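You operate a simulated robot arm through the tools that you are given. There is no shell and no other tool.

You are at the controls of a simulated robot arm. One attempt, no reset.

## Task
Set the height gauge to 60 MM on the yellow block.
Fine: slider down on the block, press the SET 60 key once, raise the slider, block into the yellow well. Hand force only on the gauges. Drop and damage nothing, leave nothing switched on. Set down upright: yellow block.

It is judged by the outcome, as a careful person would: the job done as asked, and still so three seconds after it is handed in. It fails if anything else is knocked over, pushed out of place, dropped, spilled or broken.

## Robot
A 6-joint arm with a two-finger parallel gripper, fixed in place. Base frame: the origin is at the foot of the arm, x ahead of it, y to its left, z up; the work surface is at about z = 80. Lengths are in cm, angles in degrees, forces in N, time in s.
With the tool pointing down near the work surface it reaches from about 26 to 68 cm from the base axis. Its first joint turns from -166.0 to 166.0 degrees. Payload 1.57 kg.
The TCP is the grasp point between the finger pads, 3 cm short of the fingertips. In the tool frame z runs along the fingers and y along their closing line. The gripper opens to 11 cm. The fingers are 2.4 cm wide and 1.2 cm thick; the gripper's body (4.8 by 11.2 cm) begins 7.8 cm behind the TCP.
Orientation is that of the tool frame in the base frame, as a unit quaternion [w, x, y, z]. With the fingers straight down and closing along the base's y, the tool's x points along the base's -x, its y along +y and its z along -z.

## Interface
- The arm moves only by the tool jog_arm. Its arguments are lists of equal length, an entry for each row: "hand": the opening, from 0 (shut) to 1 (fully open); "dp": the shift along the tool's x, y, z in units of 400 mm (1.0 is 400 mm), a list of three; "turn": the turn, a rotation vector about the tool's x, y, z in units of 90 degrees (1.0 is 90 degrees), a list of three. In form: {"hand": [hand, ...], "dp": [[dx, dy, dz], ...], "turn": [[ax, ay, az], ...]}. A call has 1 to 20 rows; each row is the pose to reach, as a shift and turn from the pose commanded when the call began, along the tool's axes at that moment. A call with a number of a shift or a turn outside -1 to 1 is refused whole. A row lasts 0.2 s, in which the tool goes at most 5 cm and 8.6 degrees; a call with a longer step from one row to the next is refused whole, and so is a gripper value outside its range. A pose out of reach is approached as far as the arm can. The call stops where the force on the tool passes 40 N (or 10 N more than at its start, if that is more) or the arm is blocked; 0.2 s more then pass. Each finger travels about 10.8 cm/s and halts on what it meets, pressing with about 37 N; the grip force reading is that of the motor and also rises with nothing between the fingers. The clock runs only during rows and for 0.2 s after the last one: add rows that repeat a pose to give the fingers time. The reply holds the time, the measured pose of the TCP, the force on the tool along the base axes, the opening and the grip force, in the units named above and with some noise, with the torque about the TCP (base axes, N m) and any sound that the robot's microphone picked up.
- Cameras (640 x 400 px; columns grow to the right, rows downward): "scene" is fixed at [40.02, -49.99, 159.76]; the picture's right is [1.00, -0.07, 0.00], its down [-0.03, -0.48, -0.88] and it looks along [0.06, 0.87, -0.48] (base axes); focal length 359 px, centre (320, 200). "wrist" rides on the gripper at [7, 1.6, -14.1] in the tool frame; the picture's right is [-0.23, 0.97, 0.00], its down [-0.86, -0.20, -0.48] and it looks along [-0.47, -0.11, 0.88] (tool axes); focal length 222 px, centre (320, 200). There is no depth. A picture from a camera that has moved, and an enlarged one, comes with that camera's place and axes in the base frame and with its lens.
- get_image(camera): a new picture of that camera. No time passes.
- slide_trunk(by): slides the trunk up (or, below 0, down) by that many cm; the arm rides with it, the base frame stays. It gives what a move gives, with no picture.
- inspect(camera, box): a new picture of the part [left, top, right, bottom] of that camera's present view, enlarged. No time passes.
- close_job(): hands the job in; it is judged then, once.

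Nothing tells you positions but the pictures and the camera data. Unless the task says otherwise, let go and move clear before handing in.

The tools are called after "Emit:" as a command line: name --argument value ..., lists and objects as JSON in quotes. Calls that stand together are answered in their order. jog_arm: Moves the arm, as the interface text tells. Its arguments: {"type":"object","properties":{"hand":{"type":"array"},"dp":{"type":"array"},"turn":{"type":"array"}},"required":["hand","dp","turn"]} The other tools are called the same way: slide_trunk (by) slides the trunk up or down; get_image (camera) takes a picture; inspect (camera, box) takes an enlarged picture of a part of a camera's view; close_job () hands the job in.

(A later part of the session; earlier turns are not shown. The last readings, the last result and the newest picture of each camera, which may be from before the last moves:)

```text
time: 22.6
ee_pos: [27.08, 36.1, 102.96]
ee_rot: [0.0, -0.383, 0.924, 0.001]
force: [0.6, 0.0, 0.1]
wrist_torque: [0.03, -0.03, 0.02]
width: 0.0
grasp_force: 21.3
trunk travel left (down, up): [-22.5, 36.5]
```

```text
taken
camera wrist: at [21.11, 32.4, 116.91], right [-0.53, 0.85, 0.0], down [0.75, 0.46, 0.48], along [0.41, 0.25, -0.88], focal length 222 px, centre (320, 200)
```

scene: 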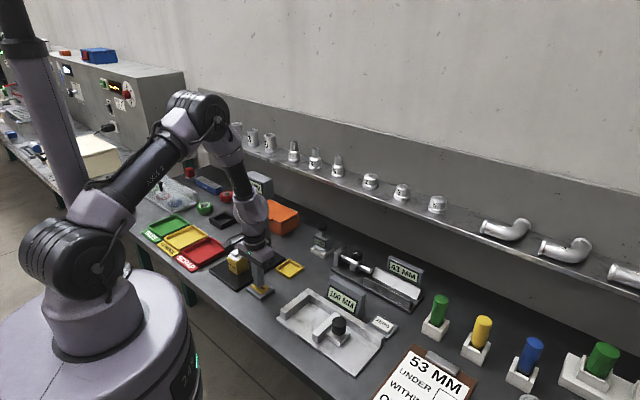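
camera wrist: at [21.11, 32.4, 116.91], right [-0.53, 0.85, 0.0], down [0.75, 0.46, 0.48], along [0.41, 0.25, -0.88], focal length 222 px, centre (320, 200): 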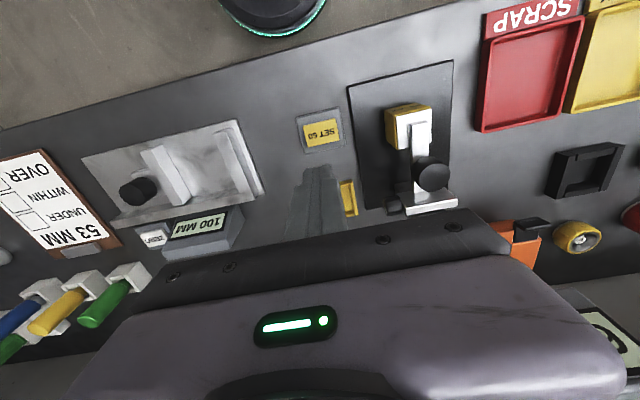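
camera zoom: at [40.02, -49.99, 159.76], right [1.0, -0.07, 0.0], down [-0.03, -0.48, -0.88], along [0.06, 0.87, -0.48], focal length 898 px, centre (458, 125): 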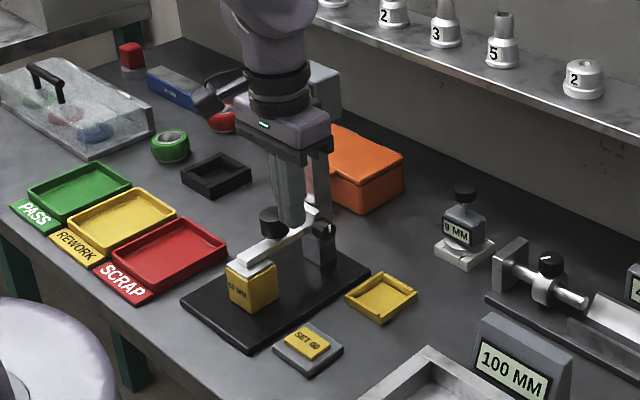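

The head display is hidden behind the gripper; I'll return above the knob (reverse of the earlier path), tilted again, with fingers open, and check the display.

Emit:
jog_arm --hand '[0, 0.2, 0.4, 0.5, 0.5, 0.5]' --dp '[[-0.0371, 0.0787, 0], [-0.0743, 0.1573, 0], [-0.1114, 0.236, 0], [-0.1485, 0.3146, 0], [-0.1485, 0.3146, 0], [-0.1485, 0.3146, 0]]' --turn '[[0, -0.0833, 0], [0, -0.1667, 0], [0, -0.1667, 0], [0, -0.1667, 0], [0, -0.1667, 0], [0, -0.1667, 0]]'

Emit:
inspect --camera "scene" --box '[215, 160, 305, 280]'

Emit:
inspect --camera "wrist" --box '[240, 60, 400, 210]'

```text
time: 24.0
ee_pos: [22.49, 49.33, 102.87]
ee_rot: [0.12, -0.38, 0.916, 0.05]
force: [0.5, -0.4, -0.4]
wrist_torque: [-0.01, 0.0, 0.0]
width: 5.51
grasp_force: 0.1
trunk travel left (down, up): [-22.5, 36.5]
```

```text
3.33 times, centred on (260, 220) of scene
camera zoom: at [40.02, -49.99, 159.76], right [1.0, -0.07, 0.0], down [-0.03, -0.48, -0.88], along [0.06, 0.87, -0.48], focal length 1197 px, centre (520, 133)
```

zoom: 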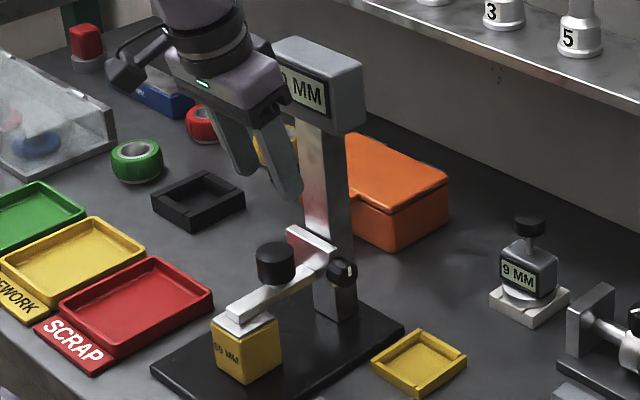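

```text
2.67 times, centred on (320, 135) of wrist
camera zoom: at [14.13, 43.2, 114.62], right [-0.53, 0.84, 0.06], down [0.64, 0.36, 0.68], along [0.56, 0.4, -0.73], focal length 592 px, centre (320, 373)
```

zoom: 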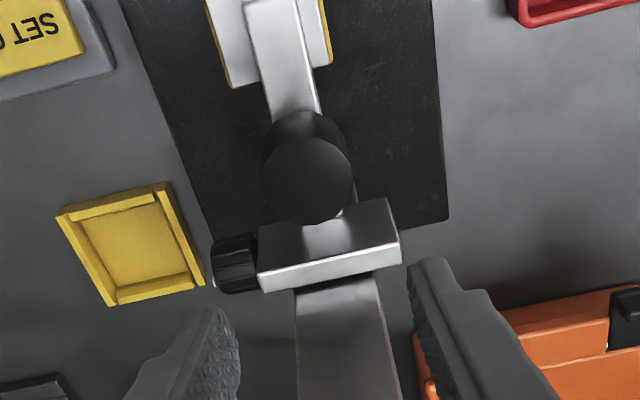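

Emit:
inspect --camera "scene" --box '[275, 165, 320, 200]'

Emit:
inspect --camera "scene" --box '[270, 160, 310, 200]'

```text
11.43 times, centred on (298, 182) of scene
camera zoom: at [40.02, -49.99, 159.76], right [1.0, -0.07, 0.0], down [-0.03, -0.48, -0.88], along [0.06, 0.87, -0.48], focal length 4104 px, centre (577, 400)
```

zoom: 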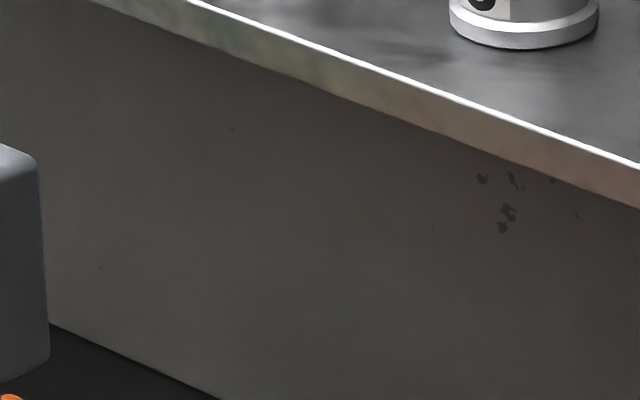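

```text
10.00 times, centred on (290, 180) of scene
camera zoom: at [40.02, -49.99, 159.76], right [1.0, -0.07, 0.0], down [-0.03, -0.48, -0.88], along [0.06, 0.87, -0.48], focal length 3591 px, centre (620, 400)
```

zoom: 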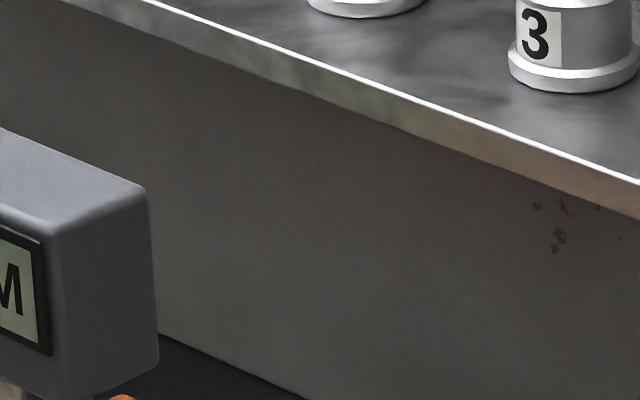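

Emit:
inspect --camera "scene" --box '[238, 160, 288, 195]'

```text
11.43 times, centred on (263, 178) of scene
camera zoom: at [40.02, -49.99, 159.76], right [1.0, -0.07, 0.0], down [-0.03, -0.48, -0.88], along [0.06, 0.87, -0.48], focal length 4104 px, centre (971, 457)
```

zoom: 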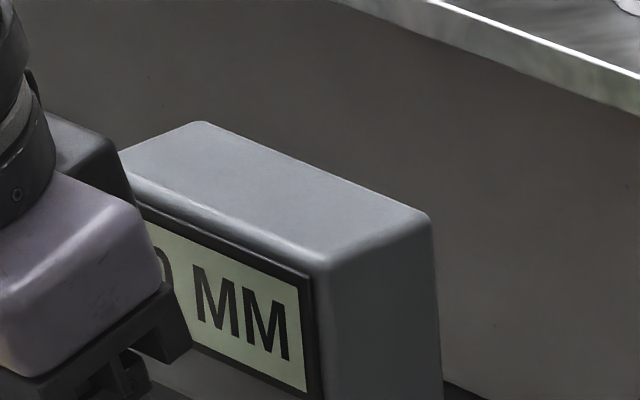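

Looks like "?0 MM". I'll descend around the knob again as before and see the display clearly from there.

Emit:
jog_arm --hand '[0.5, 0.5, 0.5, 0.5, 0.5, 0.5]' --dp '[[0.0146, 0, 0.0543], [0.0291, 0, 0.1087], [0.0437, 0, 0.163], [0.0582, 0, 0.2174], [0.0655, 0, 0.2445], [0.0728, 0, 0.2717]]' --turn '[[0, 0, 0], [0, 0, 0], [0, 0, 0], [0, 0, 0], [0, 0, 0], [0, 0, 0]]'

Emit:
inspect --camera "scene" --box '[215, 160, 305, 280]'

Emit:
inspect --camera "wrist" --box '[240, 80, 400, 230]'

```text
time: 25.4
ee_pos: [22.36, 49.22, 91.74]
ee_rot: [0.12, -0.38, 0.916, 0.051]
force: [1.0, 0.6, -0.5]
wrist_torque: [0.01, -0.02, -0.03]
width: 5.51
grasp_force: 0.0
trunk travel left (down, up): [-22.5, 36.5]
```

```text
3.33 times, centred on (260, 220) of scene
camera zoom: at [40.02, -49.99, 159.76], right [1.0, -0.07, 0.0], down [-0.03, -0.48, -0.88], along [0.06, 0.87, -0.48], focal length 1197 px, centre (520, 133)
```

zoom: 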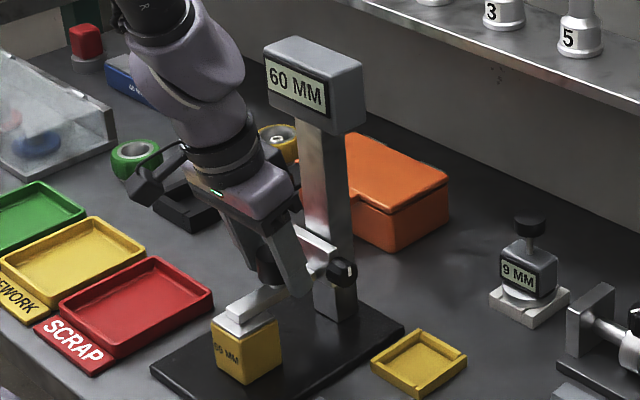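

```text
2.67 times, centred on (320, 155) of wrist
camera zoom: at [14.03, 43.15, 103.43], right [-0.53, 0.84, 0.06], down [0.64, 0.36, 0.68], along [0.56, 0.4, -0.73], focal length 592 px, centre (320, 320)
```

zoom: 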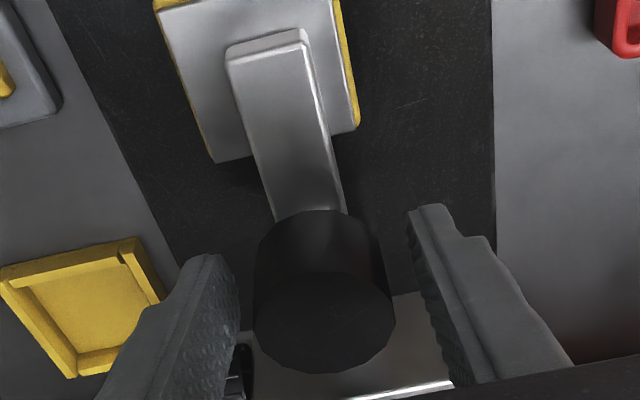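

The display now reads 60 MM. I'll grip the knob again and raise the slider a first centimetre.

Emit:
jog_arm --hand '[0.42, 0.36, 0.32, 0.28, 0.25, 0.25, 0.25, 0.25, 0.25, 0.25]' --dp '[[0, 0, 0], [0, 0, 0], [0, 0, 0], [0, 0, 0], [0, 0, 0], [0, 0, 0], [-0.0016, 0, -0.006], [-0.0032, 0, -0.0121], [-0.0048, 0, -0.0181], [-0.0065, 0, -0.0241]]' --turn '[[0, 0, 0], [0, 0, 0], [0, 0, 0], [0, 0, 0], [0, 0, 0], [0, 0, 0], [0, 0, 0], [0, 0, 0], [0, 0, 0], [0, 0, 0]]'

Emit:
inspect --camera "scene" --box '[215, 160, 305, 280]'

```text
time: 27.6
ee_pos: [22.38, 49.22, 92.71]
ee_rot: [0.122, -0.379, 0.916, 0.05]
force: [1.5, -1.7, -3.6]
wrist_torque: [0.42, -0.23, 0.17]
width: 3.74
grasp_force: 43.5
trunk travel left (down, up): [-22.5, 36.5]
```

```text
3.33 times, centred on (260, 220) of scene
camera zoom: at [40.02, -49.99, 159.76], right [1.0, -0.07, 0.0], down [-0.03, -0.48, -0.88], along [0.06, 0.87, -0.48], focal length 1197 px, centre (520, 133)
```

zoom: 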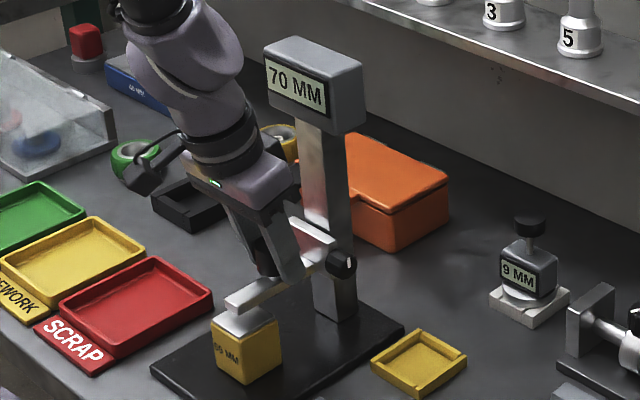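

Slider follows (70). Continue raising by 2.4 cm.

Emit:
jog_arm --hand '[0.25, 0.25, 0.25, 0.25, 0.25, 0.25]' --dp '[[-0.0026, 0, -0.0097], [-0.0052, 0, -0.0193], [-0.0078, 0, -0.029], [-0.0104, 0, -0.0386], [-0.0129, 0, -0.0483], [-0.0155, 0, -0.058]]' --turn '[[0, 0, 0], [0, 0, 0], [0, 0, 0], [0, 0, 0], [0, 0, 0], [0, 0, 0]]'

Emit:
inspect --camera "scene" --box '[215, 160, 305, 280]'

```text
time: 29.0
ee_pos: [22.4, 49.21, 95.05]
ee_rot: [0.121, -0.379, 0.916, 0.049]
force: [-4.2, -2.4, -3.2]
wrist_torque: [-0.11, 0.46, 0.19]
width: 3.75
grasp_force: 43.4
trunk travel left (down, up): [-22.5, 36.5]
```

```text
3.33 times, centred on (260, 220) of scene
camera zoom: at [40.02, -49.99, 159.76], right [1.0, -0.07, 0.0], down [-0.03, -0.48, -0.88], along [0.06, 0.87, -0.48], focal length 1197 px, centre (520, 133)
```

zoom: 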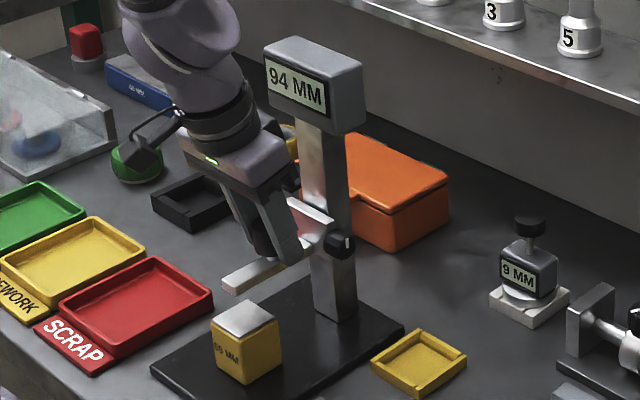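

Reading 94. Another 2 cm for room, then release and check that it stays.

Emit:
jog_arm --hand '[0.25, 0.25, 0.25, 0.25, 0.25, 0.25, 0.36, 0.42, 0.48, 0.5]' --dp '[[-0.0026, 0, -0.0097], [-0.0052, 0, -0.0193], [-0.0078, 0, -0.029], [-0.0104, 0, -0.0386], [-0.0129, 0, -0.0483], [-0.0129, 0, -0.0483], [-0.0129, 0, -0.0483], [-0.0129, 0, -0.0483], [-0.0129, 0, -0.0483], [-0.0129, 0, -0.0483]]' --turn '[[0, 0, 0], [0, 0, 0], [0, 0, 0], [0, 0, 0], [0, 0, 0], [0, 0, 0], [0, 0, 0], [0, 0, 0], [0, 0, 0], [0, 0, 0]]'

Emit:
inspect --camera "scene" --box '[215, 160, 305, 280]'

Emit:
inspect --camera "wrist" --box '[240, 80, 400, 230]'

```text
time: 31.2
ee_pos: [22.38, 49.37, 97.03]
ee_rot: [0.121, -0.38, 0.916, 0.05]
force: [-1.0, -0.3, -0.2]
wrist_torque: [0.01, 0.04, -0.01]
width: 5.51
grasp_force: 0.1
trunk travel left (down, up): [-22.5, 36.5]
```

```text
3.33 times, centred on (260, 220) of scene
camera zoom: at [40.02, -49.99, 159.76], right [1.0, -0.07, 0.0], down [-0.03, -0.48, -0.88], along [0.06, 0.87, -0.48], focal length 1197 px, centre (520, 133)
```

zoom: 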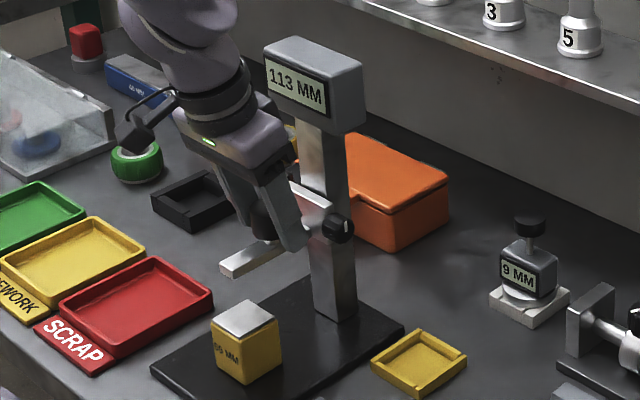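

```text
2.67 times, centred on (320, 155) of wrist
camera zoom: at [13.97, 43.21, 108.76], right [-0.53, 0.84, 0.06], down [0.64, 0.36, 0.68], along [0.56, 0.4, -0.73], focal length 592 px, centre (320, 320)
```

zoom: 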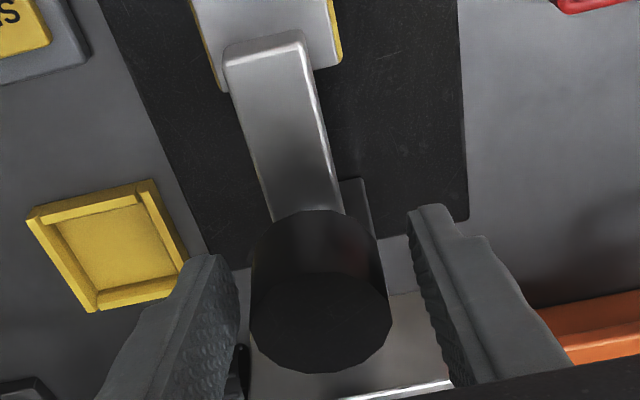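

The slider stays up at 113 mm. Now I'll withdraw up and back from the knob, and open wide, to view the block.

Emit:
jog_arm --hand '[0.5, 0.5, 0.5, 0.6, 0.65]' --dp '[[-0.0194, 0, -0.0725], [-0.0388, 0, -0.1449], [0.0095, 0, -0.1578], [0.0578, 0, -0.1708], [0.1061, 0, -0.1837]]' --turn '[[0, 0, 0], [0, 0, 0], [0, 0, 0], [0, 0, 0], [0, 0, 0]]'

Emit:
get_image --camera "wrist"

Emit:
inspect --camera "scene" --box '[190, 150, 310, 300]'

Emit:
inspect --camera "scene" --box '[220, 235, 270, 275]'

Emit:
inspect --camera "scene" --box '[265, 245, 315, 285]'

```text
time: 32.4
ee_pos: [18.16, 45.13, 103.11]
ee_rot: [0.12, -0.379, 0.916, 0.05]
force: [-0.5, 0.3, -0.8]
wrist_torque: [0.0, 0.0, -0.01]
width: 7.16
grasp_force: 0.0
trunk travel left (down, up): [-22.5, 36.5]
```

```text
taken
camera wrist: at [9.75, 39.0, 114.86], right [-0.53, 0.84, 0.06], down [0.64, 0.35, 0.68], along [0.56, 0.4, -0.73], focal length 222 px, centre (320, 200)
```

wrist: 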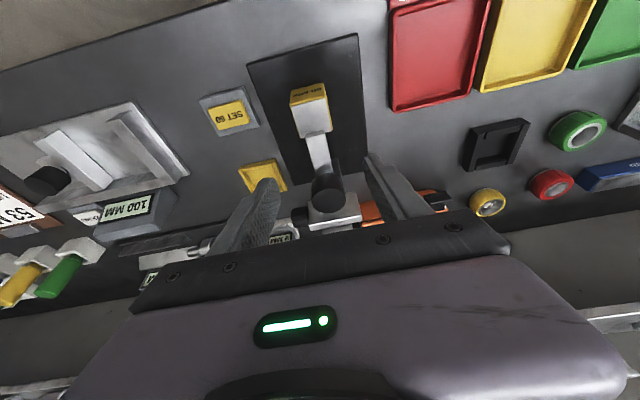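

```text
2.67 times, centred on (250, 225) of scene
camera zoom: at [40.02, -49.99, 159.76], right [1.0, -0.07, 0.0], down [-0.03, -0.48, -0.88], along [0.06, 0.87, -0.48], focal length 958 px, centre (507, 133)
```

zoom: 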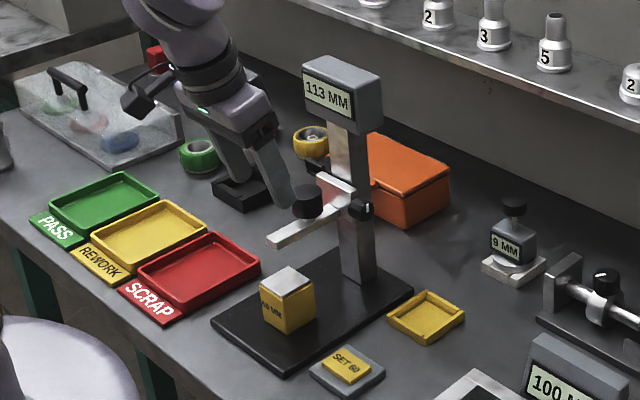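

```text
10.00 times, centred on (245, 255) of scene
camera zoom: at [40.02, -49.99, 159.76], right [1.0, -0.07, 0.0], down [-0.03, -0.48, -0.88], along [0.06, 0.87, -0.48], focal length 3591 px, centre (1070, -350)
```

zoom: 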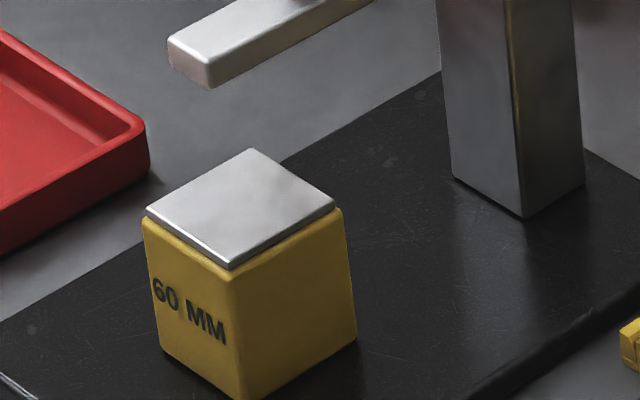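

```text
10.00 times, centred on (290, 265) of scene
camera zoom: at [40.02, -49.99, 159.76], right [1.0, -0.07, 0.0], down [-0.03, -0.48, -0.88], along [0.06, 0.87, -0.48], focal length 3591 px, centre (620, -450)
```

zoom: 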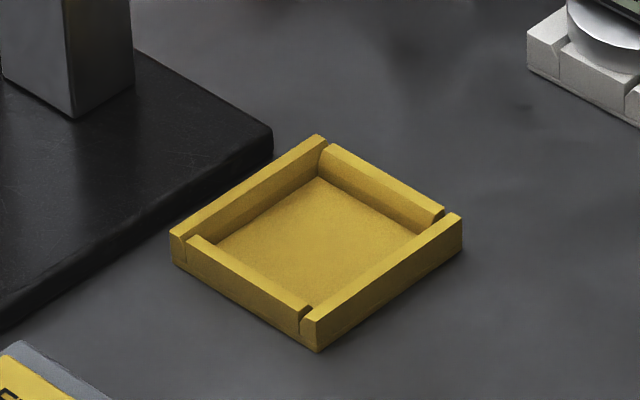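

Emit:
inspect --camera "wrist" --box '[260, 60, 360, 160]'

Emit:
inspect --camera "wrist" --box '[180, 60, 360, 220]'

```text
4.00 times, centred on (310, 110) of wrist
camera zoom: at [9.75, 39.0, 114.86], right [-0.53, 0.84, 0.06], down [0.64, 0.35, 0.68], along [0.56, 0.4, -0.73], focal length 888 px, centre (360, 560)
```

zoom: 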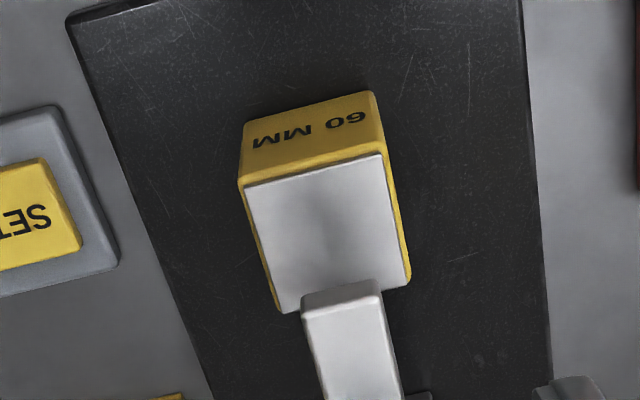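

```text
2.50 times, centred on (270, 140) of wrist
camera zoom: at [9.75, 39.0, 114.86], right [-0.53, 0.84, 0.06], down [0.64, 0.35, 0.68], along [0.56, 0.4, -0.73], focal length 555 px, centre (445, 350)
```

zoom: 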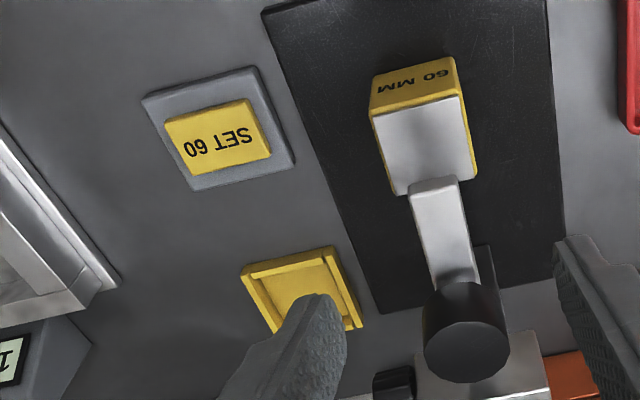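

The block is at about (19.5, 45.9) with its top at z≈87.1. Before grasping it I'll hover over the well to locate it precisely with the wrist camera.

Emit:
jog_arm --hand '[0.65, 0.65, 0.65, 0.65, 0.65, 0.65, 0.65]' --dp '[[0, -0.104, 0], [0, -0.208, 0], [0, -0.3125, 0], [-0.105, -0.3125, 0.0281], [-0.2101, -0.3125, 0.0563], [-0.3151, -0.3125, 0.0844], [-0.3151, -0.3125, 0.0844]]' --turn '[[0, 0, 0], [0, 0, 0], [0, 0, 0], [0, 0.0833, 0], [0, 0.1667, 0], [0, 0.1667, 0], [0, 0.1667, 0]]'

Emit:
get_image --camera "wrist"

Emit:
inspect --camera "wrist" --box '[270, 80, 370, 180]'

```text
time: 34.0
ee_pos: [36.09, 45.45, 102.96]
ee_rot: [0.0, -0.383, 0.924, 0.001]
force: [0.5, 0.1, -0.1]
wrist_torque: [-0.02, -0.01, 0.01]
width: 7.16
grasp_force: 0.1
trunk travel left (down, up): [-22.5, 36.5]
```

```text
taken
camera wrist: at [30.14, 41.7, 116.93], right [-0.53, 0.85, 0.0], down [0.75, 0.46, 0.48], along [0.41, 0.25, -0.88], focal length 222 px, centre (320, 200)
```

wrist: 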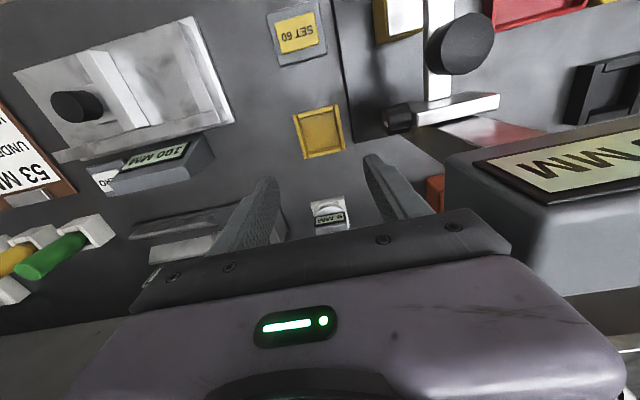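

```text
4.00 times, centred on (320, 130) of wrist
camera zoom: at [30.14, 41.7, 116.93], right [-0.53, 0.85, 0.0], down [0.75, 0.46, 0.48], along [0.41, 0.25, -0.88], focal length 888 px, centre (320, 480)
```

zoom: 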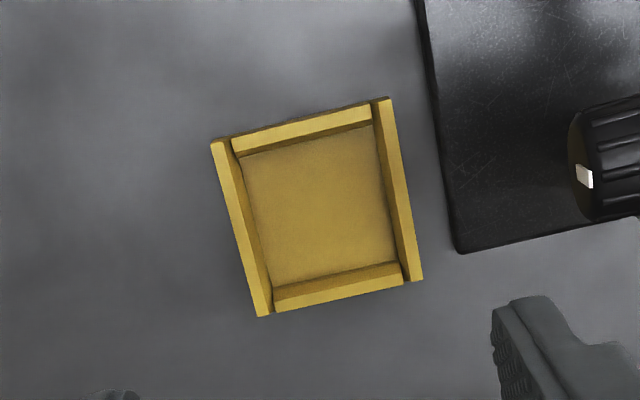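

The well centre is at about (36.45, 45.6), aligned with the tool axes. I'll go back behind the block and tilt the tool 40° so the gripper stays clear of the slider arm.

Emit:
jog_arm --hand '[0.65, 0.65, 0.65, 0.62, 0.6, 0.6, 0.6, 0.6]' --dp '[[0.103, 0, 0], [0.206, 0, 0], [0.309, 0, 0], [0.4125, 0, 0], [0.4125, 0.1005, 0], [0.4125, 0.201, 0], [0.4125, 0.3015, 0], [0.4125, 0.3015, 0]]' --turn '[[0, 0, 0], [0, 0, 0], [0, -0.0889, 0], [0, -0.1778, 0], [0, -0.2667, 0], [0, -0.3556, 0], [0, -0.4444, 0], [0, -0.4444, 0]]'

Emit:
get_image --camera "wrist"

Emit:
get_image --camera "scene"

```text
time: 35.8
ee_pos: [17.72, 41.61, 103.05]
ee_rot: [0.318, -0.343, 0.875, 0.121]
force: [-0.4, 0.8, -0.4]
wrist_torque: [0.03, -0.02, 0.0]
width: 6.6
grasp_force: 0.1
out of reach, approached as far as the arm can: row 5
trunk travel left (down, up): [-22.5, 36.5]
```

```text
taken
camera wrist: at [6.07, 32.94, 109.14], right [-0.53, 0.83, 0.14], down [0.39, 0.1, 0.92], along [0.75, 0.54, -0.38], focal length 222 px, centre (320, 200)
```

wrist: 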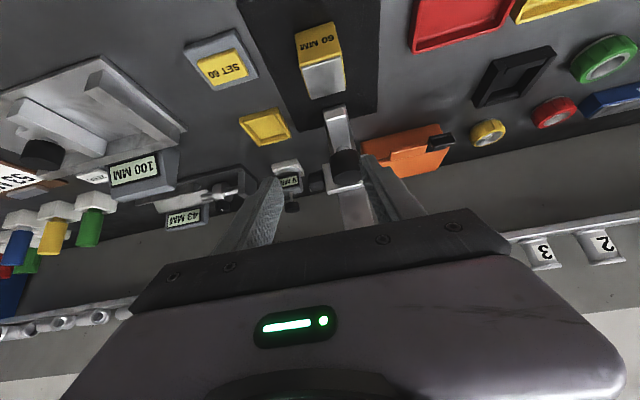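

```text
taken
```

scene: 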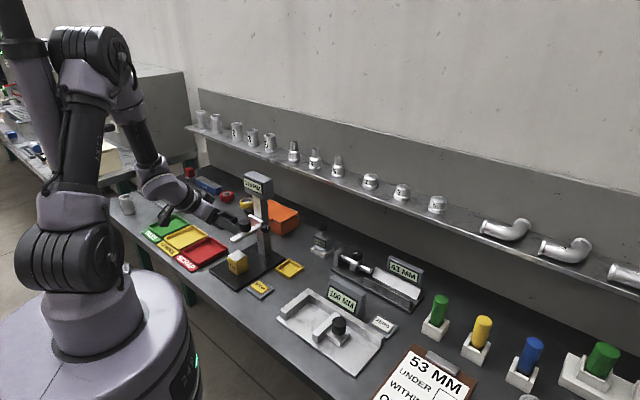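

The arm was slightly out of reach that far back (folded). I'll move forward 5 cm to be above the block, where the arm folds less, and check the pose.

Emit:
jog_arm --hand '[0.6, 0.6, 0.6, 0.6]' --dp '[[-0.0319, 0, 0.0268], [-0.0639, 0, 0.0536], [-0.0958, 0, 0.0804], [-0.0958, 0, 0.0804]]' --turn '[[0, 0, 0], [0, 0, 0], [0, 0, 0], [0, 0, 0]]'

Emit:
get_image --camera "wrist"

Emit:
inspect --camera "scene" --box '[150, 150, 310, 300]'

```text
time: 36.8
ee_pos: [19.64, 45.67, 103.25]
ee_rot: [0.317, -0.359, 0.868, 0.131]
force: [0.3, 0.0, 0.2]
wrist_torque: [0.02, -0.05, -0.01]
width: 6.6
grasp_force: 0.0
trunk travel left (down, up): [-22.5, 36.5]
```

```text
taken
camera wrist: at [8.33, 36.75, 109.37], right [-0.57, 0.81, 0.15], down [0.39, 0.1, 0.92], along [0.73, 0.58, -0.37], focal length 222 px, centre (320, 200)
```

wrist: 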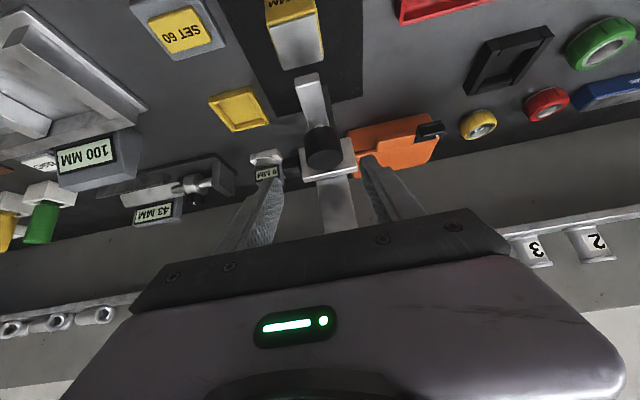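

```text
2.67 times, centred on (230, 225) of scene
camera zoom: at [40.02, -49.99, 159.76], right [1.0, -0.07, 0.0], down [-0.03, -0.48, -0.88], along [0.06, 0.87, -0.48], focal length 958 px, centre (560, 133)
```

zoom: 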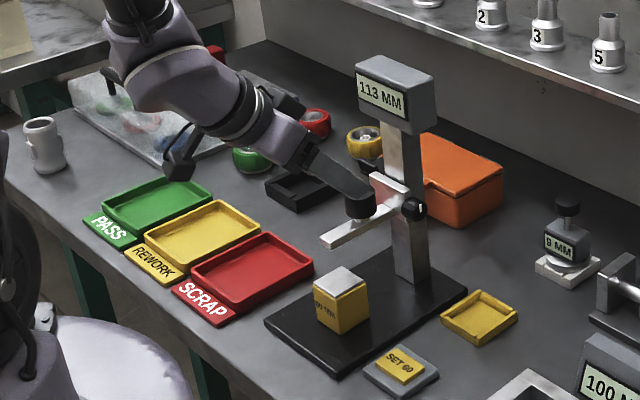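

The pose is reached now and the knob, arm and block line up between the fingers. Lowering 10 cm vertically, straddling the slider arm, and checking.

Emit:
jog_arm --hand '[0.6, 0.6, 0.6, 0.6]' --dp '[[0.0412, 0, 0.0491], [0.0824, 0, 0.0982], [0.1236, 0, 0.1472], [0.1648, 0, 0.1963]]' --turn '[[0, 0, 0], [0, 0, 0], [0, 0, 0], [0, 0, 0]]'

Emit:
get_image --camera "wrist"

Emit:
inspect --camera "scene" --box '[190, 190, 290, 290]'

```text
time: 37.8
ee_pos: [19.63, 45.95, 92.83]
ee_rot: [0.316, -0.36, 0.868, 0.131]
force: [-0.4, 0.1, 0.6]
wrist_torque: [-0.02, 0.0, -0.01]
width: 6.59
grasp_force: 0.0
trunk travel left (down, up): [-22.5, 36.5]
```

```text
taken
camera wrist: at [8.35, 37.01, 99.02], right [-0.57, 0.81, 0.15], down [0.39, 0.1, 0.92], along [0.73, 0.57, -0.37], focal length 222 px, centre (320, 200)
```

wrist: 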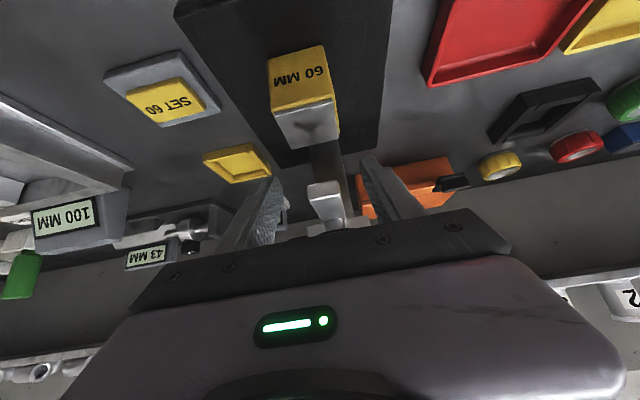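

```text
4.00 times, centred on (240, 240) of scene
camera zoom: at [40.02, -49.99, 159.76], right [1.0, -0.07, 0.0], down [-0.03, -0.48, -0.88], along [0.06, 0.87, -0.48], focal length 1436 px, centre (640, 40)
```

zoom: 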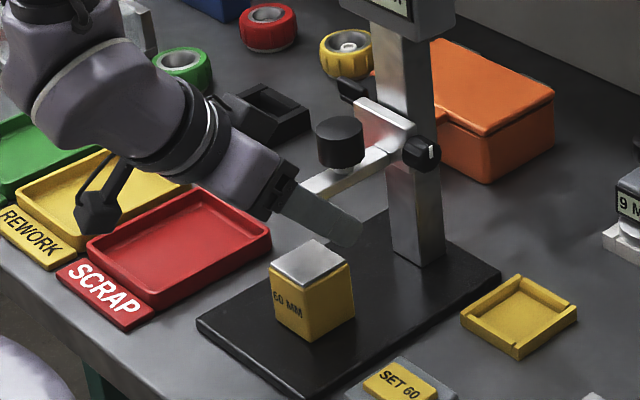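

Emit:
inspect --camera "wrist" --box '[230, 30, 430, 230]'

```text
2.00 times, centred on (330, 130) of wrist
camera zoom: at [8.35, 37.01, 99.02], right [-0.57, 0.81, 0.15], down [0.39, 0.1, 0.92], along [0.73, 0.57, -0.37], focal length 444 px, centre (300, 340)
```

zoom: 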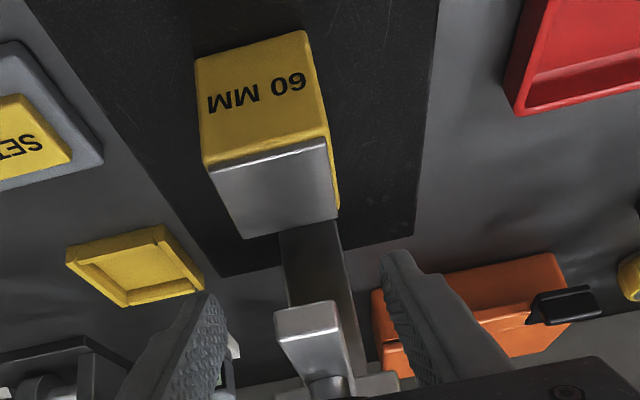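

The block is centred laterally within a millimetre. Lowering the last 6.6 cm so the pads sit at the upper part of the block.

Emit:
jog_arm --hand '[0.6, 0.6, 0.6, 0.6, 0.6, 0.6]' --dp '[[0.0221, 0, 0.0248], [0.0442, 0, 0.0495], [0.0662, 0, 0.0743], [0.0883, 0, 0.099], [0.1104, 0, 0.1238], [0.1104, 0, 0.1238]]' --turn '[[0, 0, 0], [0, 0, 0], [0, 0, 0], [0, 0, 0], [0, 0, 0], [0, 0, 0]]'

Emit:
get_image --camera "wrist"

Emit:
inspect --camera "scene" --box '[190, 190, 290, 290]'

Emit:
inspect --camera "wrist" --box '[220, 60, 420, 240]'

```text
time: 39.2
ee_pos: [19.36, 45.68, 86.23]
ee_rot: [0.316, -0.36, 0.868, 0.131]
force: [-0.8, 0.2, 0.1]
wrist_torque: [-0.03, -0.01, 0.0]
width: 6.58
grasp_force: 0.1
trunk travel left (down, up): [-22.5, 36.5]
```

```text
taken
camera wrist: at [8.09, 36.76, 92.49], right [-0.57, 0.81, 0.15], down [0.39, 0.1, 0.92], along [0.73, 0.57, -0.37], focal length 222 px, centre (320, 200)
```

wrist: 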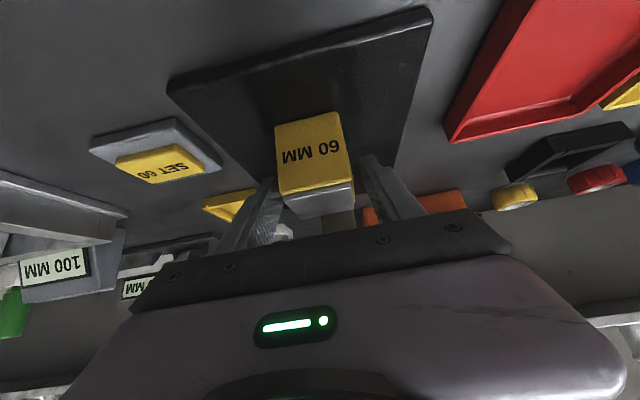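

```text
4.00 times, centred on (240, 240) of scene
camera zoom: at [40.02, -49.99, 159.76], right [1.0, -0.07, 0.0], down [-0.03, -0.48, -0.88], along [0.06, 0.87, -0.48], focal length 1436 px, centre (640, 40)
```

zoom: 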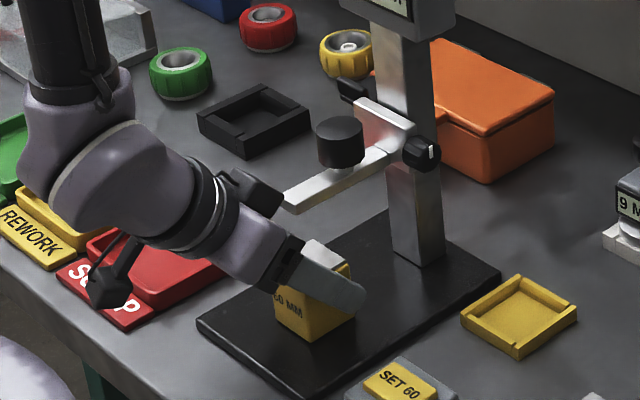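

```text
2.22 times, centred on (320, 150) of wrist
camera zoom: at [8.09, 36.76, 92.49], right [-0.57, 0.81, 0.15], down [0.39, 0.1, 0.92], along [0.73, 0.57, -0.37], focal length 494 px, centre (320, 311)
```

zoom: 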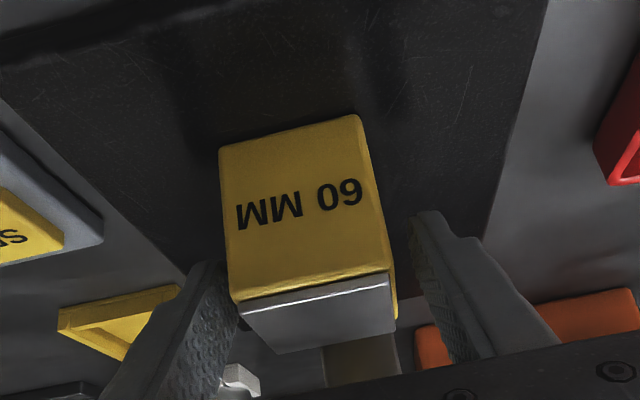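

There's a dark box on the back of the gripper near the slider arm's tip; I'll look closely at that clearance before going on.

Emit:
inspect --camera "scene" --box '[225, 220, 275, 260]'

Emit:
inspect --camera "wrist" --box '[280, 150, 400, 250]'

```text
10.00 times, centred on (250, 240) of scene
camera zoom: at [40.02, -49.99, 159.76], right [1.0, -0.07, 0.0], down [-0.03, -0.48, -0.88], along [0.06, 0.87, -0.48], focal length 3591 px, centre (1020, -200)
```

zoom: 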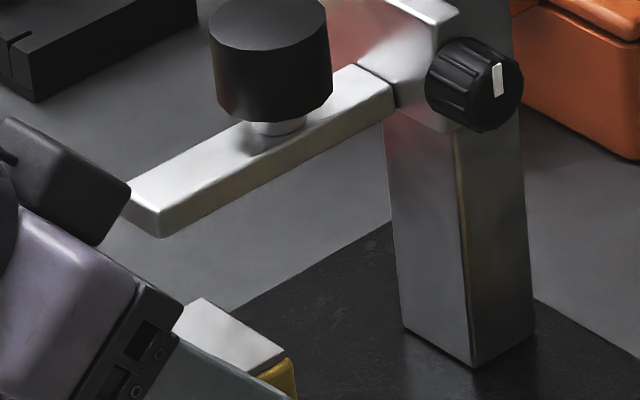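

```text
4.00 times, centred on (340, 200) of wrist
camera zoom: at [8.09, 36.76, 92.49], right [-0.57, 0.81, 0.15], down [0.39, 0.1, 0.92], along [0.73, 0.57, -0.37], focal length 888 px, centre (240, 200)
```

zoom: 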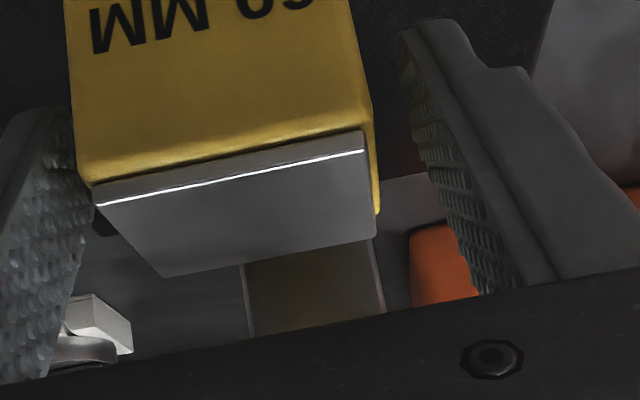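

The box clears the arm tip by about 2.5 cm, and forces are zero. Closing gently on the block.

Emit:
jog_arm --hand '[0.52, 0.46, 0.43, 0.41, 0.39, 0.36, 0.33, 0.33, 0.33]' --dp '[[0, 0, 0], [0, 0, 0], [0, 0, 0], [0, 0, 0], [0, 0, 0], [0, 0, 0], [0, 0, 0], [0, 0, 0], [0, 0, 0]]' --turn '[[0, 0, 0], [0, 0, 0], [0, 0, 0], [0, 0, 0], [0, 0, 0], [0, 0, 0], [0, 0, 0], [0, 0, 0], [0, 0, 0]]'

Emit:
inspect --camera "wrist" --box '[220, 60, 420, 240]'

Emit:
inspect --camera "scene" --box '[190, 190, 290, 290]'

```text
time: 41.2
ee_pos: [19.34, 45.78, 86.34]
ee_rot: [0.316, -0.359, 0.868, 0.13]
force: [-0.7, 0.8, 0.1]
wrist_torque: [0.04, -0.01, -0.03]
width: 4.78
grasp_force: 37.3
trunk travel left (down, up): [-22.5, 36.5]
```

```text
2.22 times, centred on (320, 150) of wrist
camera zoom: at [8.09, 36.77, 92.51], right [-0.57, 0.81, 0.15], down [0.39, 0.1, 0.92], along [0.73, 0.57, -0.37], focal length 494 px, centre (320, 311)
```

zoom: 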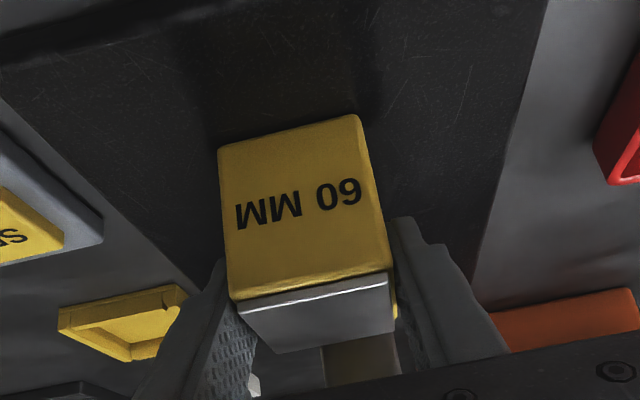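

```text
4.00 times, centred on (240, 240) of scene
camera zoom: at [40.02, -49.99, 159.76], right [1.0, -0.07, 0.0], down [-0.03, -0.48, -0.88], along [0.06, 0.87, -0.48], focal length 1436 px, centre (640, 40)
```

zoom: 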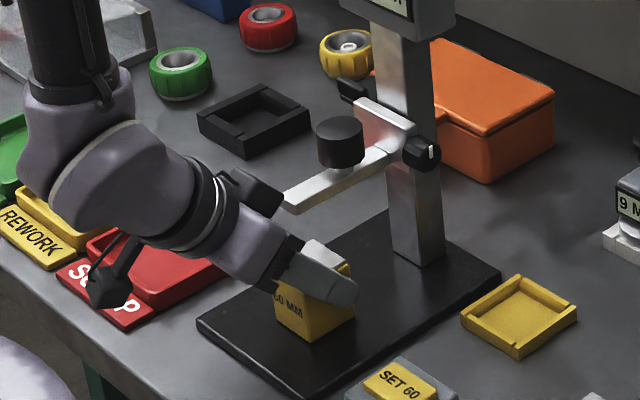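

Block is gripped at 4.78 cm. Lifting 1.2 cm vertically (well below the slider arm).

Emit:
jog_arm --hand '[0.33, 0.33, 0.33, 0.33]' --dp '[[-0.0048, 0, -0.0058], [-0.0096, 0, -0.0115], [-0.0145, 0, -0.0172], [-0.0193, 0, -0.023]]' --turn '[[0, 0, 0], [0, 0, 0], [0, 0, 0], [0, 0, 0]]'

Emit:
inspect --camera "scene" --box '[215, 220, 275, 280]'

Emit:
inspect --camera "wrist" --box '[220, 60, 420, 240]'

```text
time: 42.2
ee_pos: [19.27, 45.74, 87.45]
ee_rot: [0.316, -0.359, 0.868, 0.131]
force: [1.1, -0.1, -2.7]
wrist_torque: [0.02, 0.0, 0.01]
width: 4.79
grasp_force: 37.4
trunk travel left (down, up): [-22.5, 36.5]
```

```text
6.67 times, centred on (245, 250) of scene
camera zoom: at [40.02, -49.99, 159.76], right [1.0, -0.07, 0.0], down [-0.03, -0.48, -0.88], along [0.06, 0.87, -0.48], focal length 2394 px, centre (820, -133)
```

zoom: 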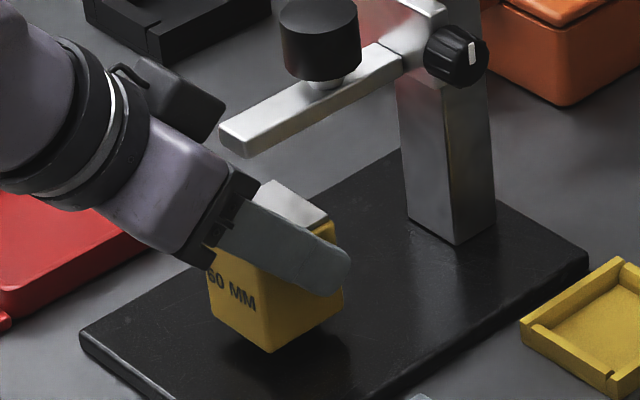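

```text
2.22 times, centred on (320, 150) of wrist
camera zoom: at [8.13, 36.8, 93.64], right [-0.57, 0.81, 0.15], down [0.39, 0.1, 0.92], along [0.73, 0.57, -0.37], focal length 494 px, centre (320, 311)
```

zoom: 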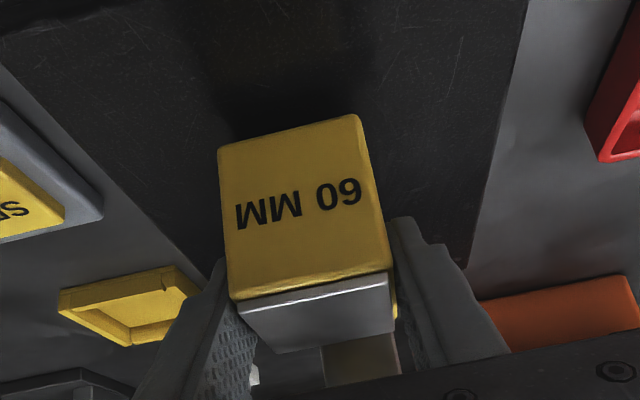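

The block hangs upright (2.7 N). Sliding it sideways out from under the arm, then raising it.

Emit:
jog_arm --hand '[0.33, 0.33, 0.33, 0.33, 0.33, 0.33, 0.33, 0.33]' --dp '[[0, -0.0406, 0], [0, -0.0813, 0], [0, -0.1219, 0], [0, -0.1625, 0], [-0.0342, -0.1625, -0.0407], [-0.0683, -0.1625, -0.0814], [-0.1025, -0.1625, -0.1221], [-0.1366, -0.1625, -0.1628]]' --turn '[[0, 0, 0], [0, 0, 0], [0, 0, 0], [0, 0, 0], [0, 0, 0], [0, 0, 0], [0, 0, 0], [0, 0, 0]]'

Emit:
get_image --camera "scene"

Emit:
inspect --camera "scene" --box '[200, 170, 320, 300]'

```text
time: 44.0
ee_pos: [23.98, 41.11, 95.89]
ee_rot: [0.316, -0.36, 0.868, 0.131]
force: [0.1, 0.2, -2.8]
wrist_torque: [-0.04, 0.04, -0.04]
width: 4.78
grasp_force: 37.1
out of reach, approached as far as the arm can: row 3, 4, 5, 6
trunk travel left (down, up): [-22.5, 36.5]
```

```text
taken
```

scene: 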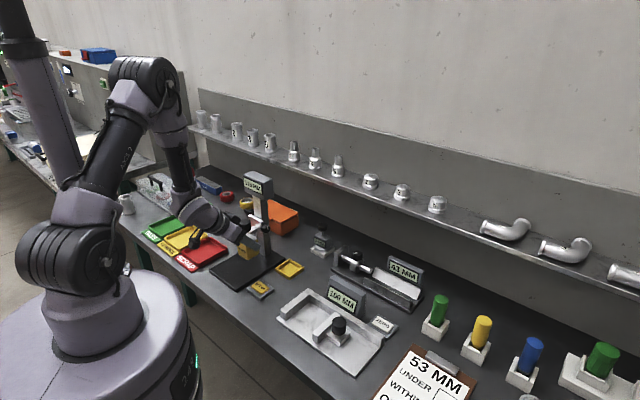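

```text
3.08 times, centred on (260, 235) of scene
camera zoom: at [40.02, -49.99, 159.76], right [1.0, -0.07, 0.0], down [-0.03, -0.48, -0.88], along [0.06, 0.87, -0.48], focal length 1105 px, centre (505, 92)
```

zoom: 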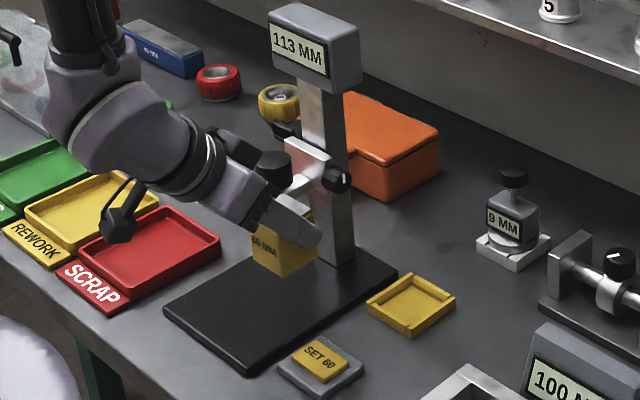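

Block is clear of the gauge. Now carrying it forward to above the well, keeping well below/beside the gauge head.

Emit:
jog_arm --hand '[0.33, 0.33, 0.33, 0.33, 0.33, 0.33, 0.33]' --dp '[[-0.0383, -0.05, 0.0322], [-0.0766, -0.1, 0.0643], [-0.1149, -0.12, 0.0965], [-0.1532, -0.141, 0.1286], [-0.19, -0.141, 0.16], [-0.2267, -0.141, 0.1903], [-0.2267, -0.141, 0.1903]]' --turn '[[0, 0, 0], [0, 0, 0], [0, 0, 0], [0, 0, 0], [0, 0, 0], [0, 0, 0], [0, 0, 0]]'

Emit:
get_image --camera "wrist"

Emit:
inspect --camera "scene" --box '[220, 200, 320, 300]'

Emit:
inspect --camera "wrist" --box '[220, 40, 420, 220]'

```text
time: 45.6
ee_pos: [36.54, 45.45, 95.93]
ee_rot: [0.317, -0.358, 0.869, 0.126]
force: [0.4, -0.2, -2.6]
wrist_torque: [-0.01, -0.02, 0.0]
width: 4.78
grasp_force: 37.2
out of reach, approached as far as the arm can: row 2, 3, 4, 5
trunk travel left (down, up): [-22.5, 36.5]
```

```text
taken
camera wrist: at [25.07, 36.72, 102.17], right [-0.56, 0.82, 0.14], down [0.39, 0.11, 0.92], along [0.73, 0.57, -0.38], focal length 222 px, centre (320, 200)
```

wrist: 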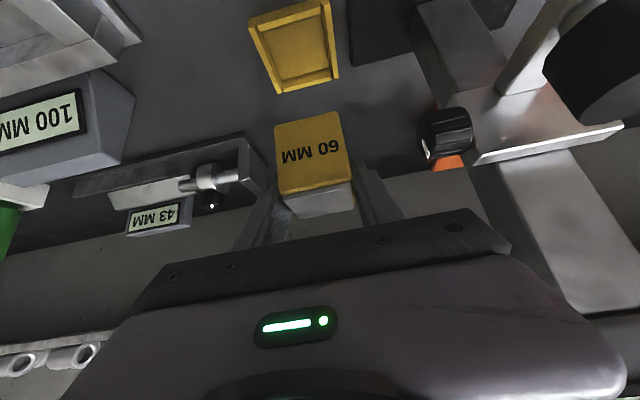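

```text
4.00 times, centred on (270, 250) of scene
camera zoom: at [40.02, -49.99, 159.76], right [1.0, -0.07, 0.0], down [-0.03, -0.48, -0.88], along [0.06, 0.87, -0.48], focal length 1436 px, centre (520, 0)
```

zoom: 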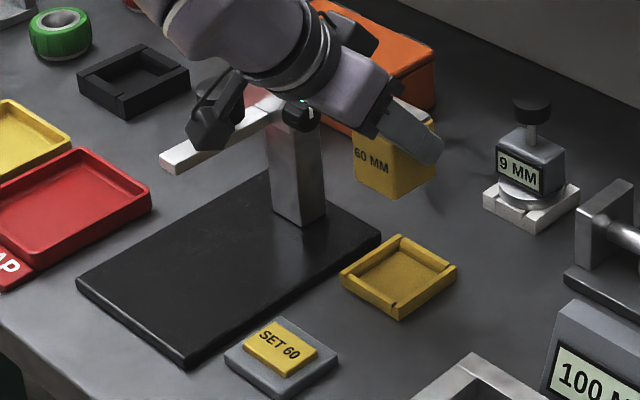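

```text
2.22 times, centred on (320, 130) of wrist
camera zoom: at [25.07, 36.72, 102.17], right [-0.56, 0.82, 0.14], down [0.39, 0.11, 0.92], along [0.73, 0.57, -0.38], focal length 494 px, centre (320, 356)
```

zoom: 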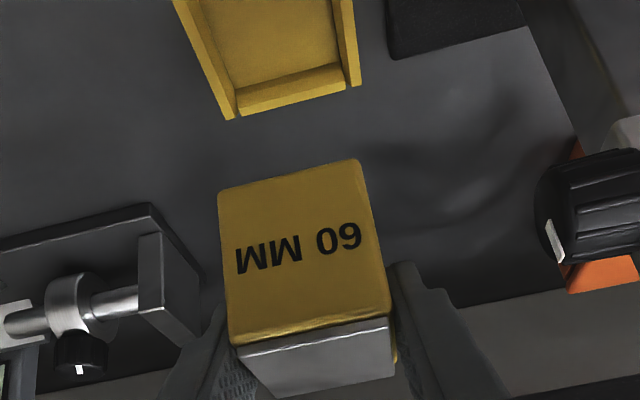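

The block is over the well area, upright. I'll hold for a moment to let the pose settle and re-read it.

Emit:
jog_arm --hand '[0.33, 0.33, 0.33]' --dp '[[0, 0, 0], [0, 0, 0], [0, 0, 0]]' --turn '[[0, 0, 0], [0, 0, 0], [0, 0, 0]]'

Emit:
inspect --camera "wrist" --box '[220, 0, 420, 220]'

```text
time: 46.4
ee_pos: [36.35, 45.51, 95.82]
ee_rot: [0.316, -0.358, 0.87, 0.124]
force: [-0.1, -0.4, -2.8]
wrist_torque: [0.0, 0.0, 0.01]
width: 4.78
grasp_force: 37.1
trunk travel left (down, up): [-22.5, 36.5]
```

```text
1.82 times, centred on (320, 110) of wrist
camera zoom: at [25.05, 36.71, 102.17], right [-0.56, 0.82, 0.14], down [0.39, 0.11, 0.92], along [0.73, 0.57, -0.38], focal length 404 px, centre (320, 364)
```

zoom: 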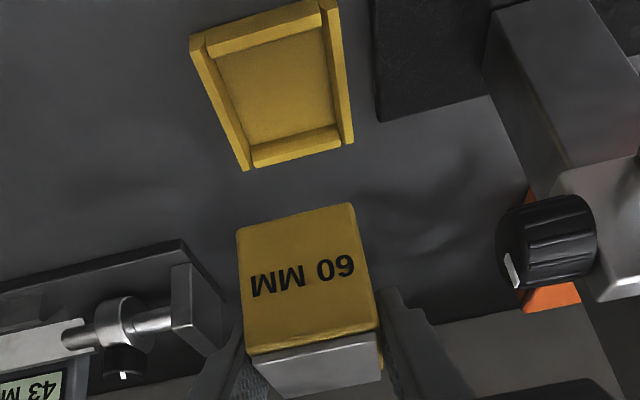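

The orientation has drifted by ~0.8° from the upright grasp attitude. I'll command a small corrective turn and check it takes.

Emit:
jog_arm --hand '[0.33, 0.33, 0.33]' --dp '[[0, 0, 0], [0, 0, 0], [0, 0, 0]]' --turn '[[-0.0086, -0.0037, 0], [-0.0086, -0.0037, 0], [-0.0086, -0.0037, 0]]'

```text
time: 47.2
ee_pos: [36.31, 45.55, 95.94]
ee_rot: [0.315, -0.358, 0.87, 0.125]
force: [-0.2, -0.3, -3.0]
wrist_torque: [0.04, 0.02, 0.03]
width: 4.76
grasp_force: 36.6
trunk travel left (down, up): [-22.5, 36.5]
```

The correction doesn't take — the wrist seems near a singular alignment here. Raising the trunk will steepen the forearm; I'll raise it 10 cm (the block just goes up) and then come down with the arm.

Emit:
slide_trunk --by 10

Emit:
get_image --camera "scene"

```text
time: 48.5
ee_pos: [36.3, 45.62, 105.92]
ee_rot: [0.315, -0.358, 0.87, 0.126]
force: [-0.1, 0.6, -2.6]
wrist_torque: [0.02, 0.0, 0.0]
width: 4.77
grasp_force: 36.5
trunk travel left (down, up): [-32.5, 26.5]
```

```text
taken
```

scene: 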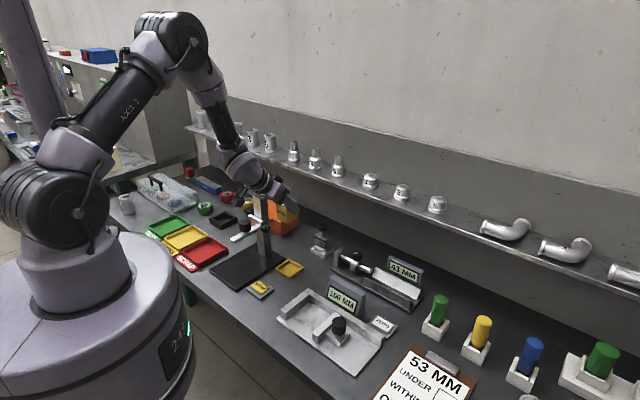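

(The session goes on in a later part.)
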